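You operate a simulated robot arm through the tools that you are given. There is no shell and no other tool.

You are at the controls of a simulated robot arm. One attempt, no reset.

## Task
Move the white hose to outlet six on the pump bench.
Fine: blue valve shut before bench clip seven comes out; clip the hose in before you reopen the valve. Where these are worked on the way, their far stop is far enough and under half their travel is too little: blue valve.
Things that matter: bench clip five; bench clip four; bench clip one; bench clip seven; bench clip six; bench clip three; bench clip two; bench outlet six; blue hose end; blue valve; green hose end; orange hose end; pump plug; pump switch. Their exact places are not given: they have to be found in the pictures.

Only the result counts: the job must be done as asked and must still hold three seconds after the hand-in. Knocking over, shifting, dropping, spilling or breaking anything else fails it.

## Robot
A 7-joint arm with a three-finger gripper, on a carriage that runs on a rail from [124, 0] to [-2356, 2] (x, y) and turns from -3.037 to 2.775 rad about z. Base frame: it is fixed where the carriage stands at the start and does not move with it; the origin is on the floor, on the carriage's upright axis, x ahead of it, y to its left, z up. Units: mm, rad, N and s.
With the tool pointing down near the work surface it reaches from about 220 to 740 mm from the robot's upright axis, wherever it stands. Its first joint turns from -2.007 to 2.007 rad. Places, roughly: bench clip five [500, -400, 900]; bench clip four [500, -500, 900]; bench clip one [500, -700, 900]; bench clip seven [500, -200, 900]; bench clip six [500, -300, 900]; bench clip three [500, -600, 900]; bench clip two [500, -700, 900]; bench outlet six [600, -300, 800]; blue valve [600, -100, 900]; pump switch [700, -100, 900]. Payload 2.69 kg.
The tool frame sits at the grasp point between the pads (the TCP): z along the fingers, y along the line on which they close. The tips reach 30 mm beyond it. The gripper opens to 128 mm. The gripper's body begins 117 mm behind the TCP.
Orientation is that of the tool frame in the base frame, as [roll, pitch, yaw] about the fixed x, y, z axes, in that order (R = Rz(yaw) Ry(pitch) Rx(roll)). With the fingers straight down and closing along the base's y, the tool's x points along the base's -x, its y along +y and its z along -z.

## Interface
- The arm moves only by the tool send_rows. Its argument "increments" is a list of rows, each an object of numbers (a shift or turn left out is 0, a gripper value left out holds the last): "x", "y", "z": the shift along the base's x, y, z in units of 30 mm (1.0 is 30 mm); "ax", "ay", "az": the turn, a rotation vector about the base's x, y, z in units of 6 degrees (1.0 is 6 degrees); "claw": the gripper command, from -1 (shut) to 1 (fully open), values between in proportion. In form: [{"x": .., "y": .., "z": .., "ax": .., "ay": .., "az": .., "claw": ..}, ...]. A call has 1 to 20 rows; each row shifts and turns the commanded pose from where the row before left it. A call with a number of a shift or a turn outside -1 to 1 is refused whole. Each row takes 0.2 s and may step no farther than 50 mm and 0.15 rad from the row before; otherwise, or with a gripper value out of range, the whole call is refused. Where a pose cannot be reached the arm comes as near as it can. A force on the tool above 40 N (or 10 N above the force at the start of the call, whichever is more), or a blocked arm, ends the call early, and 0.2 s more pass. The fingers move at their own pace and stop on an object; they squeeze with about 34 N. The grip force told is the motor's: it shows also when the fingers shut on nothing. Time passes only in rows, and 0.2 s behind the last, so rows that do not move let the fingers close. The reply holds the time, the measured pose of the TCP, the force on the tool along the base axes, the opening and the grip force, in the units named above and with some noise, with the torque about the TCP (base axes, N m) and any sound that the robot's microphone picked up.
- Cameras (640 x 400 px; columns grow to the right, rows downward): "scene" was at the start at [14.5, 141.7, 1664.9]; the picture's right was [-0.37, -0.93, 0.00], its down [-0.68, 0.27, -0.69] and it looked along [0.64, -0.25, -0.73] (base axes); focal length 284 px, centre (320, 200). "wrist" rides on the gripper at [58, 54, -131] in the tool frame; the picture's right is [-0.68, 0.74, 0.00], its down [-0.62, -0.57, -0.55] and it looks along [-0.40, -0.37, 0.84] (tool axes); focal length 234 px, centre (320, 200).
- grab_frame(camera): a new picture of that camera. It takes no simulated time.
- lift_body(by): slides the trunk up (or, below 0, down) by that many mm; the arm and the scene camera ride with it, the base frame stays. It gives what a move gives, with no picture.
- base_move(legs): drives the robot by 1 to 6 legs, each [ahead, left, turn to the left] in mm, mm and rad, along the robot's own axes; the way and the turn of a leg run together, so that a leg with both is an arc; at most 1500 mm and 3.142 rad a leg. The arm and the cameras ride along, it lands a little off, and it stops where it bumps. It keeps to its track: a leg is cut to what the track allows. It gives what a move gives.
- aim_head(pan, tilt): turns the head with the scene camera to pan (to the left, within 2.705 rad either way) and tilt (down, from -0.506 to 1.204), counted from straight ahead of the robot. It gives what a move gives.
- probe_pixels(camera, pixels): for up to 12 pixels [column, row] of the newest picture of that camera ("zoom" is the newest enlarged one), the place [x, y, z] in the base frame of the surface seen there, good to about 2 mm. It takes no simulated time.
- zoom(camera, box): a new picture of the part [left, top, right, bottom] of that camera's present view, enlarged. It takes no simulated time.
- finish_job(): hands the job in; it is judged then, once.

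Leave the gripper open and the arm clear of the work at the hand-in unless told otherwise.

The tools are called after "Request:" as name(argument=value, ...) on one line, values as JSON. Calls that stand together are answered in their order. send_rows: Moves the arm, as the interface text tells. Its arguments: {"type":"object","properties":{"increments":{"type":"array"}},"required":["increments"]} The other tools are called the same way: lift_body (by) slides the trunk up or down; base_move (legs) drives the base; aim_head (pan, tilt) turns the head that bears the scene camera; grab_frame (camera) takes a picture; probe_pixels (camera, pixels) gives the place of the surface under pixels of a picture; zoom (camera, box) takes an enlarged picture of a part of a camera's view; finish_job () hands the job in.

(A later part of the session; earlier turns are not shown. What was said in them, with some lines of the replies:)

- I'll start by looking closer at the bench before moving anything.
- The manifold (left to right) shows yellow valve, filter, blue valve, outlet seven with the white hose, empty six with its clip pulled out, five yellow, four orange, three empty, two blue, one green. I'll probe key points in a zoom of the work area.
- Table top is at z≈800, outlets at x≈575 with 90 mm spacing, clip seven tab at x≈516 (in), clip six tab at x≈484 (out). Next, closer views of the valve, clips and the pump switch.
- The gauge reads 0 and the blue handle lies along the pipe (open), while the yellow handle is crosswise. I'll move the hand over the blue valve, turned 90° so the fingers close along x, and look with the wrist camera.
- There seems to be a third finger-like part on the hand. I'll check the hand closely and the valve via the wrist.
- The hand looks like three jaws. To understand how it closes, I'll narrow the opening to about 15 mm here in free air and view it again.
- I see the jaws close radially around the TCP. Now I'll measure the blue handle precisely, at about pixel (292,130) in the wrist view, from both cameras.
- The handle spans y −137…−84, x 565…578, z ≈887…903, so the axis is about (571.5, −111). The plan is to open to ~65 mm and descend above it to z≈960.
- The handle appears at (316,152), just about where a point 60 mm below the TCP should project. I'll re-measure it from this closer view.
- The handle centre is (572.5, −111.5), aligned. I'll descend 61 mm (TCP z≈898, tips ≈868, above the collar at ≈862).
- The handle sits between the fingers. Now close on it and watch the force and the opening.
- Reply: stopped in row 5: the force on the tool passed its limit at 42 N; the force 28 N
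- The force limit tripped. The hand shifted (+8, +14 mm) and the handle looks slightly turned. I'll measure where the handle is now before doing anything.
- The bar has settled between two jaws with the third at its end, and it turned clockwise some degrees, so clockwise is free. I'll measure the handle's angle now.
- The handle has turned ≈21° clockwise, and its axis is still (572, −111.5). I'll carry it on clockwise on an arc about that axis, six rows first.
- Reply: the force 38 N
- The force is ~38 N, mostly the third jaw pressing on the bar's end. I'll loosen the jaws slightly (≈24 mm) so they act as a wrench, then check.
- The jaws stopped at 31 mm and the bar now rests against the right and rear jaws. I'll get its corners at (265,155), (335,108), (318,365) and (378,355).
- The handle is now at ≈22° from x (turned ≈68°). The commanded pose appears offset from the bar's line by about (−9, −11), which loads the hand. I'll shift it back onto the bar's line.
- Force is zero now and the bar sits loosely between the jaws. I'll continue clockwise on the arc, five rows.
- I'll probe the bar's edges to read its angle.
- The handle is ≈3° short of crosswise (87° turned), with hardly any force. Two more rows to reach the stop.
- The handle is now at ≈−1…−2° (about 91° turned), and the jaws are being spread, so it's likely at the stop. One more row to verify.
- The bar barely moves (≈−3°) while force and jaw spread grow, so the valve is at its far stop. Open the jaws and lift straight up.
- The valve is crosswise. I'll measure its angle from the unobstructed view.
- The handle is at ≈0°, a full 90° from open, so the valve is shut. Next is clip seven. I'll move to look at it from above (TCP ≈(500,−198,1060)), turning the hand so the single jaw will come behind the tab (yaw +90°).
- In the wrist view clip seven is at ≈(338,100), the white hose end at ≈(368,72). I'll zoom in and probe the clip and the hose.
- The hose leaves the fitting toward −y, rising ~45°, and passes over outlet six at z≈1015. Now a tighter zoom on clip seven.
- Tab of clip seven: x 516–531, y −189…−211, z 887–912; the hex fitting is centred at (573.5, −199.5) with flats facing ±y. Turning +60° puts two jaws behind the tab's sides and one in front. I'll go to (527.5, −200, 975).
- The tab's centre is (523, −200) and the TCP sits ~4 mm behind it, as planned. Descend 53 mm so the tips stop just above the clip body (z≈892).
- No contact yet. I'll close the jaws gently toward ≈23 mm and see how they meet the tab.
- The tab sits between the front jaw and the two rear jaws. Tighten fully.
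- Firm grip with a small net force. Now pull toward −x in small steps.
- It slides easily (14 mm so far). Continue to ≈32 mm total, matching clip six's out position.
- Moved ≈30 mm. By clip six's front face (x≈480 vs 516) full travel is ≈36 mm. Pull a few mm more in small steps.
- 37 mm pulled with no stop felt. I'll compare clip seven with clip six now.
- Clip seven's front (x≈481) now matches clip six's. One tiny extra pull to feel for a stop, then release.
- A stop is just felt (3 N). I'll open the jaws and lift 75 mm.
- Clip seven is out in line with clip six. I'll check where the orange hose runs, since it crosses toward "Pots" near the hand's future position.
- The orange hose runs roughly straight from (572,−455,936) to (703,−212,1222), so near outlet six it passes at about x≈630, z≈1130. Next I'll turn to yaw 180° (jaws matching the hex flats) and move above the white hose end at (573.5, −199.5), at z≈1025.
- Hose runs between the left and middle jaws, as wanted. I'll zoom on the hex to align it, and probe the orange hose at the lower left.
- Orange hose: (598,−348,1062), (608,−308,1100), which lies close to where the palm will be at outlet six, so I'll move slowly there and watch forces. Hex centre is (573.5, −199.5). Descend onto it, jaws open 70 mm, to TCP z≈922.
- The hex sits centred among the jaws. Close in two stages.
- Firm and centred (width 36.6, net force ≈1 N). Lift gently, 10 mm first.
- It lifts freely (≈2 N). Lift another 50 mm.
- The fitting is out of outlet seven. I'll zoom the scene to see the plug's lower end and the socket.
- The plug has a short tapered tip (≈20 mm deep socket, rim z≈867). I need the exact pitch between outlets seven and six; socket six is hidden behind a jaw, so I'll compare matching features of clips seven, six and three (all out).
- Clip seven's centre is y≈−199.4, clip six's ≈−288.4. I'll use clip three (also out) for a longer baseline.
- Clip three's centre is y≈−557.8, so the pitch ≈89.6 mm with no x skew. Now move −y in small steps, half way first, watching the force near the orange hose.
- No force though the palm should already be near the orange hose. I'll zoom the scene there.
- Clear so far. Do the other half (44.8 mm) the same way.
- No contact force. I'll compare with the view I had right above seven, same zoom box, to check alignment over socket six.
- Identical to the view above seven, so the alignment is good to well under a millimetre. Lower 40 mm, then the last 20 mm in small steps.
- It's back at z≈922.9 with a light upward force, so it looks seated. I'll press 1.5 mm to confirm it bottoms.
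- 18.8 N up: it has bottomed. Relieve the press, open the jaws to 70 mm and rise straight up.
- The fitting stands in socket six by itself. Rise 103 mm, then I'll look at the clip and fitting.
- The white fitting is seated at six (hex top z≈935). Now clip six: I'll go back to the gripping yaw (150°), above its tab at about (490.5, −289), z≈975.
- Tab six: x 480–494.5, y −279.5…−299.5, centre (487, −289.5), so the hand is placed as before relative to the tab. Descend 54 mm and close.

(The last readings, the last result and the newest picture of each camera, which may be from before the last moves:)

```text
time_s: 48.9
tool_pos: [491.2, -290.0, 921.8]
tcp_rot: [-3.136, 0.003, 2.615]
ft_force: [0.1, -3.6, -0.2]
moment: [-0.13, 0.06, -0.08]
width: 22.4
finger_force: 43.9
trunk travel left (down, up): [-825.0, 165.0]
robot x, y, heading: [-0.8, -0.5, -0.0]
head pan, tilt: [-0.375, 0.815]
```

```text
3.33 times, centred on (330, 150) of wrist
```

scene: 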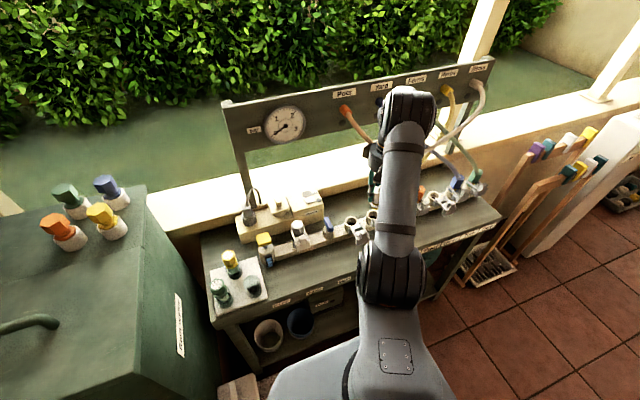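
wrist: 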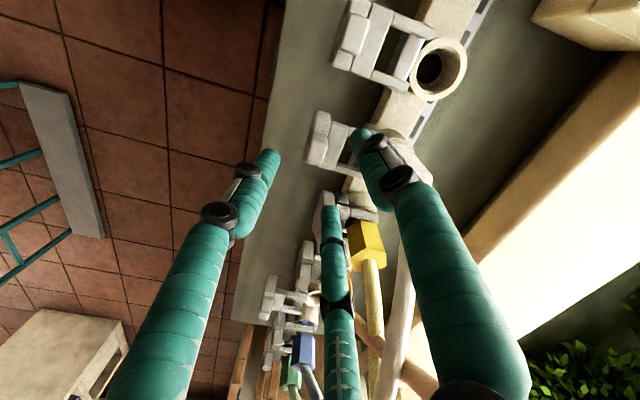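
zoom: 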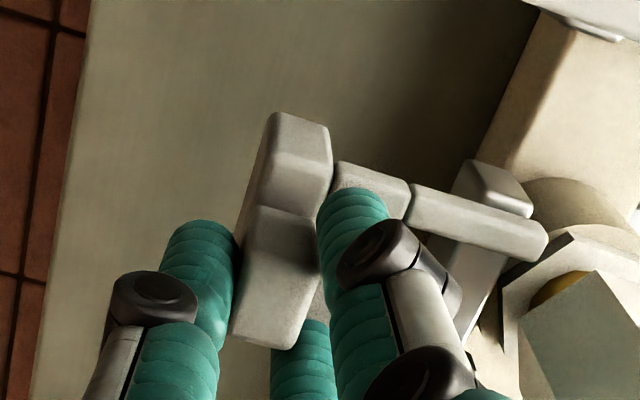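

Gripped like the other one (22.4 mm). Push +x, 18 mm first.

Request:
send_rows(increments=[{"x": 0.15}, {"x": 0.15}, {"x": 0.15}, {"x": 0.15}, {}])

Request:
zoom(camera="wrist", box=[260, 90, 400, 210])

```text
time_s: 50.1
tool_pos: [509.7, -290.7, 922.7]
tcp_rot: [-3.137, 0.002, 2.617]
ft_force: [0.5, -6.6, -3.7]
moment: [-0.09, -0.14, -0.06]
width: 22.3
finger_force: 44.9
trunk travel left (down, up): [-825.0, 165.0]
robot x, y, heading: [-0.2, -0.2, 0.006]
head pan, tilt: [-0.375, 0.815]
```

```text
3.33 times, centred on (330, 150) of wrist
```

zoom: 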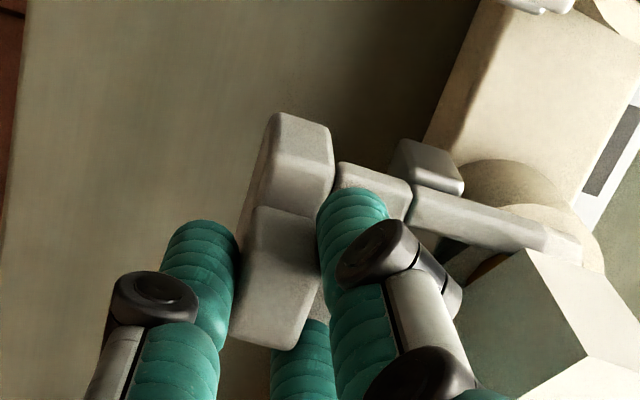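

The clip's prongs are sliding beside the fitting with little force. Push the rest (≈18.5 mm) in smaller steps to the stop.

Request:
send_rows(increments=[{"x": 0.12}, {"x": 0.12}, {"x": 0.12}, {"x": 0.12}, {"x": 0.08}, {"x": 0.05}, {}])

Request:
zoom(camera="wrist", box=[260, 90, 400, 210])

```text
time_s: 51.7
tool_pos: [527.1, -289.6, 922.0]
tcp_rot: [-3.136, 0.002, 2.616]
ft_force: [-6.2, -6.7, -0.2]
moment: [-0.1, -0.02, -0.01]
width: 22.4
finger_force: 45.4
trunk travel left (down, up): [-825.0, 165.0]
robot x, y, heading: [-0.2, -1.2, 0.002]
head pan, tilt: [-0.375, 0.815]
```

```text
3.33 times, centred on (330, 150) of wrist
```

zoom: 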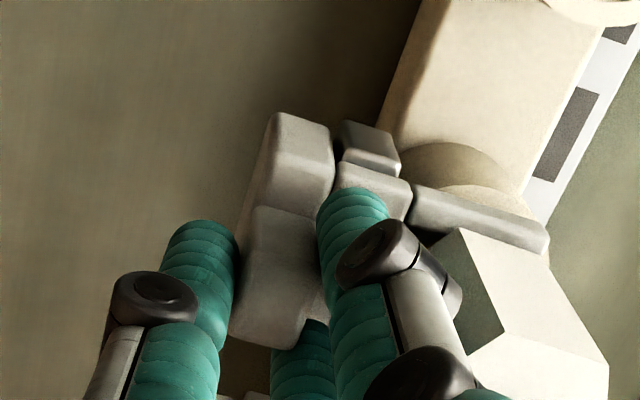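

The picture now matches clip seven's original "in" view, and a −6 N reaction begins. A little more push to make sure it's at the stop.

Request:
send_rows(increments=[{"x": 0.06}, {"x": 0.04}, {}])

```text
time_s: 52.5
tool_pos: [525.4, -290.5, 921.7]
tcp_rot: [-3.139, -0.003, 2.615]
ft_force: [-18.9, -5.9, -1.0]
moment: [-0.11, 0.61, -0.09]
width: 22.4
finger_force: 45.0
trunk travel left (down, up): [-825.0, 165.0]
robot x, y, heading: [-0.6, 4.6, 0.002]
head pan, tilt: [-0.375, 0.815]
```

−19 N and no further motion: clip six is at its stop. Relieve, open and rise.

Request:
send_rows(increments=[{"x": -0.09}, {"claw": -0.06}, {}, {}, {"z": 0.5}, {"z": 1}, {"z": 1}, {"z": 1}, {}])

Request:
grab_frame(camera="wrist")

Request:
zoom(camera="wrist", box=[270, 70, 410, 190])

```text
time_s: 54.5
tool_pos: [528.3, -289.0, 1027.5]
tcp_rot: [-3.134, 0.002, 2.616]
ft_force: [0.3, -0.8, -0.5]
moment: [0.04, 0.0, 0.01]
width: 60.2
finger_force: 0.1
trunk travel left (down, up): [-825.0, 165.0]
robot x, y, heading: [-0.5, 1.5, 0.0]
head pan, tilt: [-0.375, 0.815]
```

```text
taken
```

wrist: 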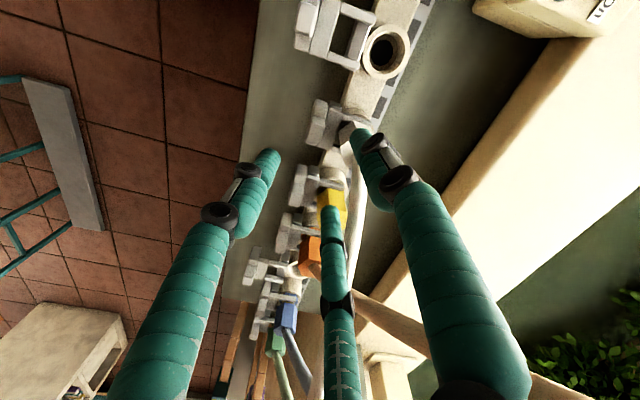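

```text
3.33 times, centred on (340, 130) of wrist
```

zoom: 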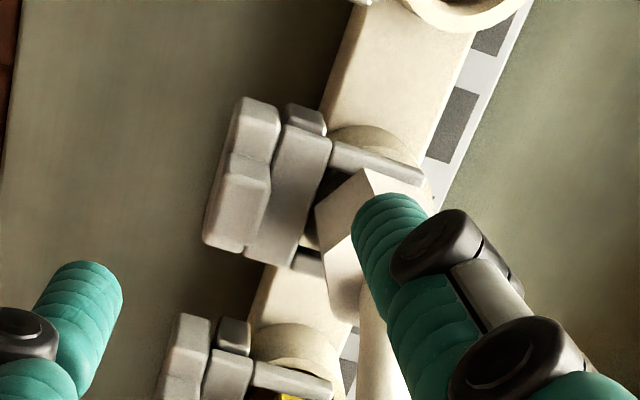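

Clip six matches clip five's in-position by eye. A quick probe check of both tabs.

Request:
probe_pixels(camera="zoom", pixels=[[240, 200], [215, 235], [260, 200], [310, 160], [165, 360], [175, 385], [300, 250], [410, 170]])

```text
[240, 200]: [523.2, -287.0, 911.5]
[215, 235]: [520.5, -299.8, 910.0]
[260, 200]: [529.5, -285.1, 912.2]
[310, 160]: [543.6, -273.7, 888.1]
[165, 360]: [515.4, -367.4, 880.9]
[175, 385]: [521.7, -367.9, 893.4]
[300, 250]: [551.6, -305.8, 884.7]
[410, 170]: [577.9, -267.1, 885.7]
```

Clip six is fully in (tab x 516–530, like five). Next, reopen the blue valve. The handle lies along x about the axis (573, −110.4); I'll take its near end with one jaw beyond the end and two at its sides (yaw 150° already fits). Move above (553, −110.4).

Request:
send_rows(increments=[{"x": 0.118, "y": 0.85, "z": 0}, {"x": 0.118, "y": 0.85, "z": 0}, {"x": 0.118, "y": 0.85, "z": -0.1}, {"x": 0.118, "y": 0.85, "z": -0.4}, {"x": 0.118, "y": 0.85, "z": -0.55}, {"x": 0.118, "y": 0.85, "z": -0.55}, {"x": 0.118, "y": 0.85, "z": -0.6}, {}])

Request:
grab_frame(camera="wrist")

Request:
zoom(camera="wrist", box=[270, 90, 410, 210])

```text
time_s: 56.3
tool_pos: [552.1, -110.8, 960.3]
tcp_rot: [-3.137, 0.001, 2.616]
ft_force: [0.8, -0.3, -0.2]
moment: [0.01, -0.02, -0.01]
width: 60.0
finger_force: 0.0
trunk travel left (down, up): [-825.0, 165.0]
robot x, y, heading: [-1.9, -2.3, 0.002]
head pan, tilt: [-0.375, 0.815]
```

```text
taken
```

wrist: 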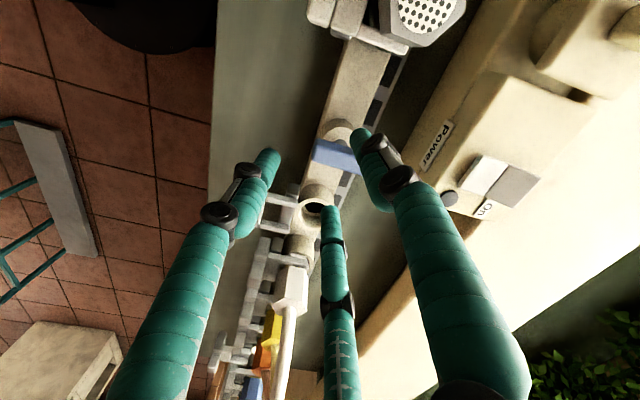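

```text
3.33 times, centred on (340, 150) of wrist
```

zoom: 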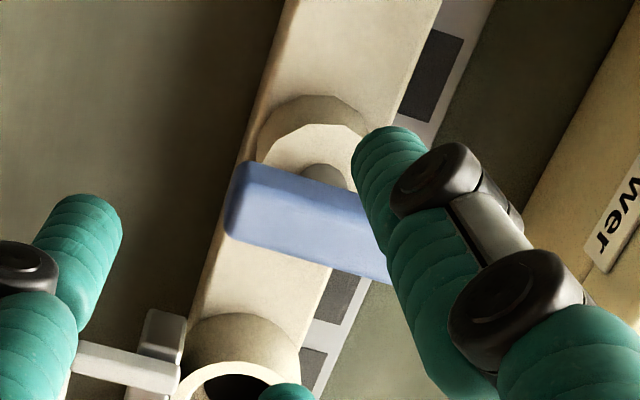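

The handle's near end is between the jaws. Descend 62 mm (TCP z≈898), then narrow to ≈25 mm.

Request:
send_rows(increments=[{"z": -0.7}, {"z": -0.7}, {"z": -0.66}, {}, {"claw": -0.6}, {}, {}])

Request:
zoom(camera="wrist", box=[255, 90, 385, 220])

```text
time_s: 57.9
tool_pos: [553.0, -110.8, 900.0]
tcp_rot: [-3.133, 0.004, 2.616]
ft_force: [0.0, -0.4, -0.1]
moment: [0.0, -0.01, 0.01]
width: 25.8
finger_force: 0.2
trunk travel left (down, up): [-825.0, 165.0]
robot x, y, heading: [-1.0, 2.7, 0.003]
head pan, tilt: [-0.375, 0.815]
```

```text
3.08 times, centred on (320, 155) of wrist
```

zoom: 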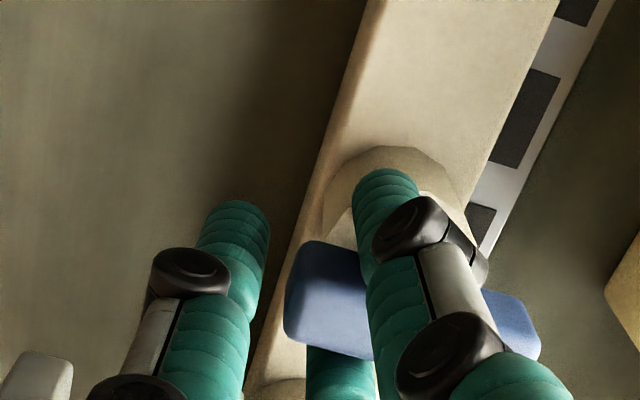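

The bar is straddled with no load. Turn counter-clockwise on an arc (R=20 mm) about the axis, eight rows first.

Request:
send_rows(increments=[{"x": 0.004, "y": -0.07, "az": 1}, {"x": 0.011, "y": -0.069, "az": 1}, {"x": 0.018, "y": -0.067, "az": 1}, {"x": 0.025, "y": -0.065, "az": 1}, {"x": 0.032, "y": -0.062, "az": 1}, {"x": 0.038, "y": -0.059, "az": 1}, {"x": 0.044, "y": -0.054, "az": 1}, {"x": 0.049, "y": -0.049, "az": 1}])

Request:
grab_frame(camera="wrist")

Request:
zoom(camera="wrist", box=[255, 90, 385, 220])

```text
time_s: 59.7
tool_pos: [559.8, -127.0, 900.4]
tcp_rot: [-3.134, 0.002, -2.828]
ft_force: [-1.0, 1.1, -0.1]
moment: [0.01, 0.03, 0.05]
width: 26.4
finger_force: 0.1
trunk travel left (down, up): [-825.0, 165.0]
robot x, y, heading: [-3.2, 0.0, 0.007]
head pan, tilt: [-0.375, 0.815]
```

```text
taken
```

wrist: 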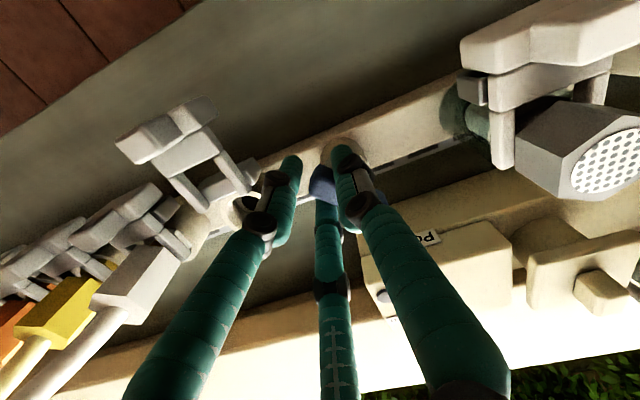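

```text
3.08 times, centred on (320, 155) of wrist
```

zoom: 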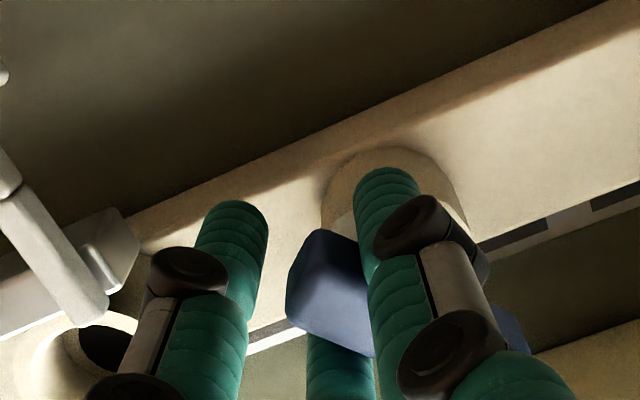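

Turning smoothly at ≈1 N. Continue with eight more rows (to ≈96° of tool turn).

Request:
send_rows(increments=[{"x": 0.054, "y": -0.044, "az": 1}, {"x": 0.059, "y": -0.038, "az": 1}, {"x": 0.062, "y": -0.032, "az": 1}, {"x": 0.065, "y": -0.025, "az": 1}, {"x": 0.067, "y": -0.018, "az": 1}, {"x": 0.069, "y": -0.011, "az": 1}, {"x": 0.07, "y": -0.004, "az": 1}, {"x": 0.07, "y": 0.004, "az": 1}])

Request:
zoom(camera="wrist", box=[255, 90, 385, 220])

Request:
probe_pixels(camera="zoom", pixels=[[300, 285], [340, 240], [330, 290], [320, 330], [355, 350], [515, 330], [345, 300]])

```text
time_s: 61.5
tool_pos: [575.5, -131.0, 900.2]
tcp_rot: [-3.135, 0.002, -1.991]
ft_force: [-1.2, -0.1, -0.3]
moment: [-0.05, 0.07, -0.01]
width: 26.1
finger_force: 0.3
trunk travel left (down, up): [-825.0, 165.0]
robot x, y, heading: [0.9, 0.8, 0.004]
head pan, tilt: [-0.375, 0.815]
```

```text
3.08 times, centred on (320, 155) of wrist
```

zoom: 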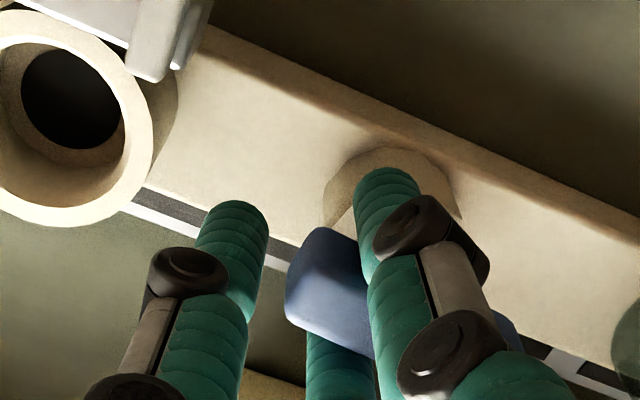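

```text
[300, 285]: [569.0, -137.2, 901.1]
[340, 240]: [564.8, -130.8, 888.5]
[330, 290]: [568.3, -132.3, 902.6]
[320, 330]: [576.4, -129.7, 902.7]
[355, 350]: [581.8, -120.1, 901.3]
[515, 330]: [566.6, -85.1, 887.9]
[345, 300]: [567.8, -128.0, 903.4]
```

The handle's near-side edge runs (564.8,−130.8)→(566.6,−85.1), about 88°. Two more rows to reach the open stop.

Request:
send_rows(increments=[{"x": 0.069, "y": 0.011, "az": 1}, {"x": 0.067, "y": 0.018, "az": 1}])

Request:
send_rows(increments=[{"x": 0.06, "y": 0.02, "az": 0.9}])

Request:
zoom(camera="wrist", box=[255, 90, 385, 220])

```text
time_s: 62.1
tool_pos: [579.3, -129.8, 899.9]
tcp_rot: [-3.137, 0.0, -1.78]
ft_force: [-2.5, 0.5, 0.5]
moment: [0.04, 0.03, -0.01]
width: 27.7
finger_force: 1.3
trunk travel left (down, up): [-825.0, 165.0]
robot x, y, heading: [4.4, -0.2, 0.001]
head pan, tilt: [-0.375, 0.815]
```

```text
time_s: 62.5
tool_pos: [580.3, -128.6, 899.8]
tcp_rot: [-3.136, 0.0, -1.687]
ft_force: [-5.9, 2.6, -0.4]
moment: [0.04, 0.14, -0.03]
width: 29.8
finger_force: 2.9
trunk travel left (down, up): [-825.0, 165.0]
robot x, y, heading: [-1.1, -0.7, 0.004]
head pan, tilt: [-0.375, 0.815]
```

```text
3.08 times, centred on (320, 155) of wrist
```

zoom: 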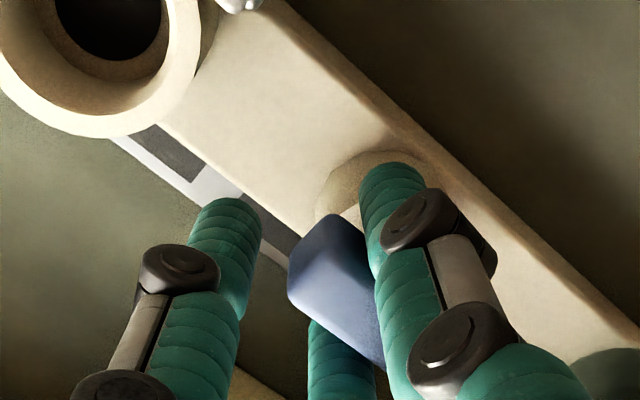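

Force and jaw spread grow just as at the other stop, so the valve is fully open. Open the jaws and lift.

Request:
send_rows(increments=[{"claw": -0.06}, {}, {}, {"z": 0.6}, {"z": 1}, {"z": 1}, {"z": 1}, {"z": 1}, {}])

Request:
grab_frame(camera="wrist")

Request:
grab_frame(camera="scene")

```text
time_s: 64.5
tool_pos: [582.3, -128.6, 1037.3]
tcp_rot: [-3.136, 0.002, -1.687]
ft_force: [0.7, -0.2, 0.4]
moment: [0.0, 0.03, 0.02]
width: 60.0
finger_force: 0.1
trunk travel left (down, up): [-825.0, 165.0]
robot x, y, heading: [0.6, 0.6, 0.003]
head pan, tilt: [-0.375, 0.815]
```

```text
taken
```

wrist: 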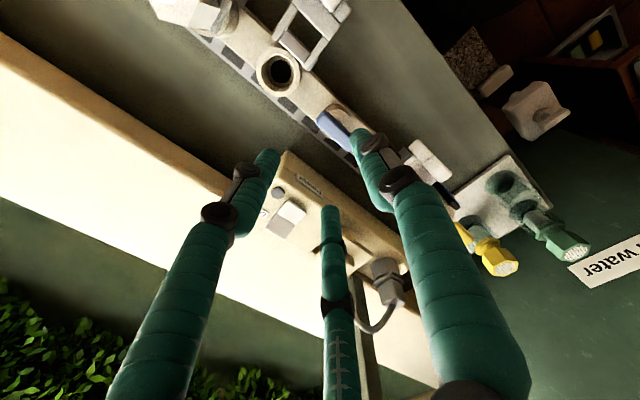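

```text
taken
```

scene: 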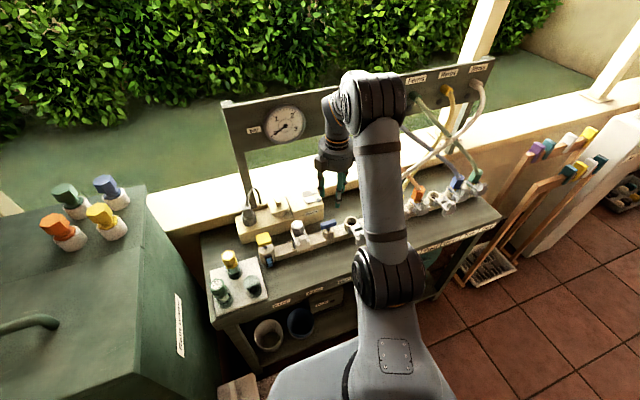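

The valve handle is along the pipe again. Now retract the arm up and back to about its start place, opening the gripper, to clear the view.

Request:
send_rows(increments=[{"x": -0.75, "z": 0.6}, {"x": -0.75, "z": 0.6}, {"x": -0.75, "z": 0.6}, {"x": -0.667, "y": -0.53, "z": 0.427, "az": -1, "claw": 1}, {"x": -0.667, "y": -0.53, "z": 0.427, "az": -1}, {"x": -0.667, "y": -0.53, "z": 0.427, "az": -1}, {"x": -0.667, "y": -0.53, "z": 0.427, "az": -1}, {"x": -0.667, "y": -0.53, "z": 0.427, "az": -1}, {"x": -0.667, "y": -0.53, "z": 0.427, "az": -1}, {"x": -0.667, "y": -0.53, "z": 0.427, "az": -1}, {"x": -0.667, "y": -0.53, "z": 0.427, "az": -1}, {"x": -0.667, "y": -0.53, "z": 0.427, "az": -1}, {"x": -0.667, "y": -0.53, "z": 0.427, "az": -1}, {}])

Request:
grab_frame(camera="scene")

Request:
zoom(camera="scene", box=[285, 180, 413, 260])

```text
time_s: 67.5
tool_pos: [314.2, -287.9, 1220.6]
tcp_rot: [-3.135, 0.001, -2.737]
ft_force: [0.3, 0.3, -0.1]
moment: [-0.02, 0.0, 0.0]
width: 128.1
finger_force: 0.1
trunk travel left (down, up): [-825.0, 165.0]
robot x, y, heading: [0.6, 1.1, -0.0]
head pan, tilt: [-0.375, 0.815]
```

```text
taken
```

scene: 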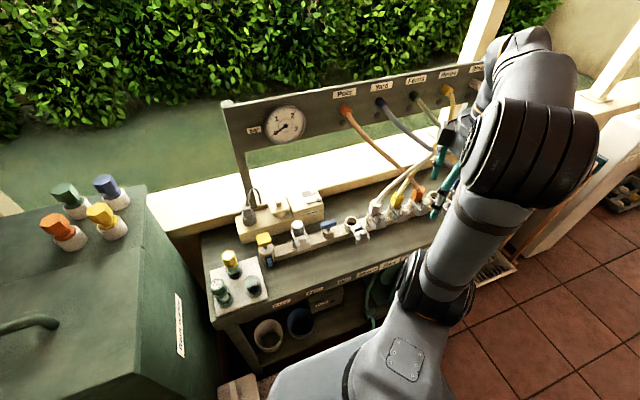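

```text
5.00 times, centred on (349, 220) of scene
```

zoom: 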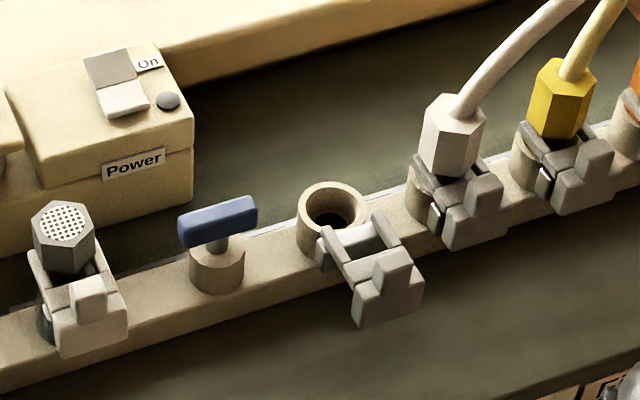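

The view shows the white hose at six with clip six in, clip seven out, and the blue handle along the pipe. I'll probe the handle's angle and check the rest of the bench.

Request:
probe_pixels(camera="zoom", pixels=[[187, 220], [250, 207], [190, 235], [250, 225], [455, 115], [485, 195], [480, 235], [395, 265], [390, 305], [183, 228]])

Request:
zoom(camera="scene", box=[360, 150, 480, 225])

Request:
zoom(camera="scene", box=[200, 170, 360, 320])

```text
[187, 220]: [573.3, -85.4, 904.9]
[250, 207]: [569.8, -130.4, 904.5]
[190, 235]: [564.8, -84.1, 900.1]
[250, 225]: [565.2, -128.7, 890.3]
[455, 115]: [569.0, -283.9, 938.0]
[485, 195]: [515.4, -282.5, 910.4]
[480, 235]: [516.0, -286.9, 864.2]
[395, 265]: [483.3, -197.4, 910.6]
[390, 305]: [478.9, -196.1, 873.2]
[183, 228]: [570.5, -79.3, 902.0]
```

```text
5.33 times, centred on (420, 188) of scene
```

zoom: 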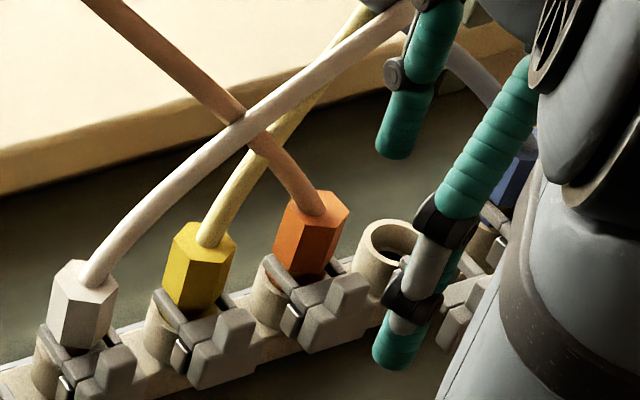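

```text
2.67 times, centred on (280, 245) of scene
```

zoom: 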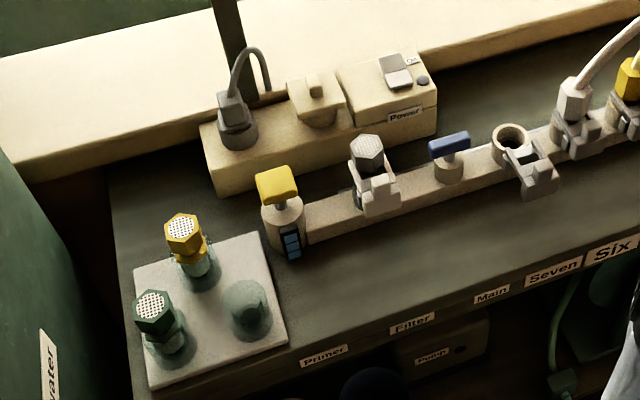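

All is in place: the blue handle is back at 90° (open), the white fitting is seated at six with clip six in (front x≈516), and clip seven is out like the other empty outlet. The other hoses, clips, plug and switch are unchanged, the gripper is open and the arm is clear. Handing in.

Request:
finish_job()

```text
The job is handed in.
```

I moved the white hose from outlet seven to outlet six and handed the job in. I don't have the judged result.

- **Valve shut first:** I turned the blue valve a full 90° to its stop before touching clip seven.
- **Clip seven:** I pulled it out to its stop. It is left out, like the clip at empty outlet three.
- **Hose:** I lifted the white hose end out of seven and set it in six. A light press showed it was fully seated.
- **Clip six:** I pushed it in to its stop before reopening the valve. It now sits in line with clip five.
- **Valve reopened:** The handle is back along the pipe, at its starting angle.

While I was taking hold of the blue valve, the force limit stopped the arm once at 42 N. The handle shifted about 20° in the closing direction, and I carried on from there.

In the last pictures, the hoses, clips, pump plug and pump switch that were in view looked unchanged. Outlets one and two were partly hidden behind the arm. The gripper is open and the arm is back near where it started, clear of the bench.
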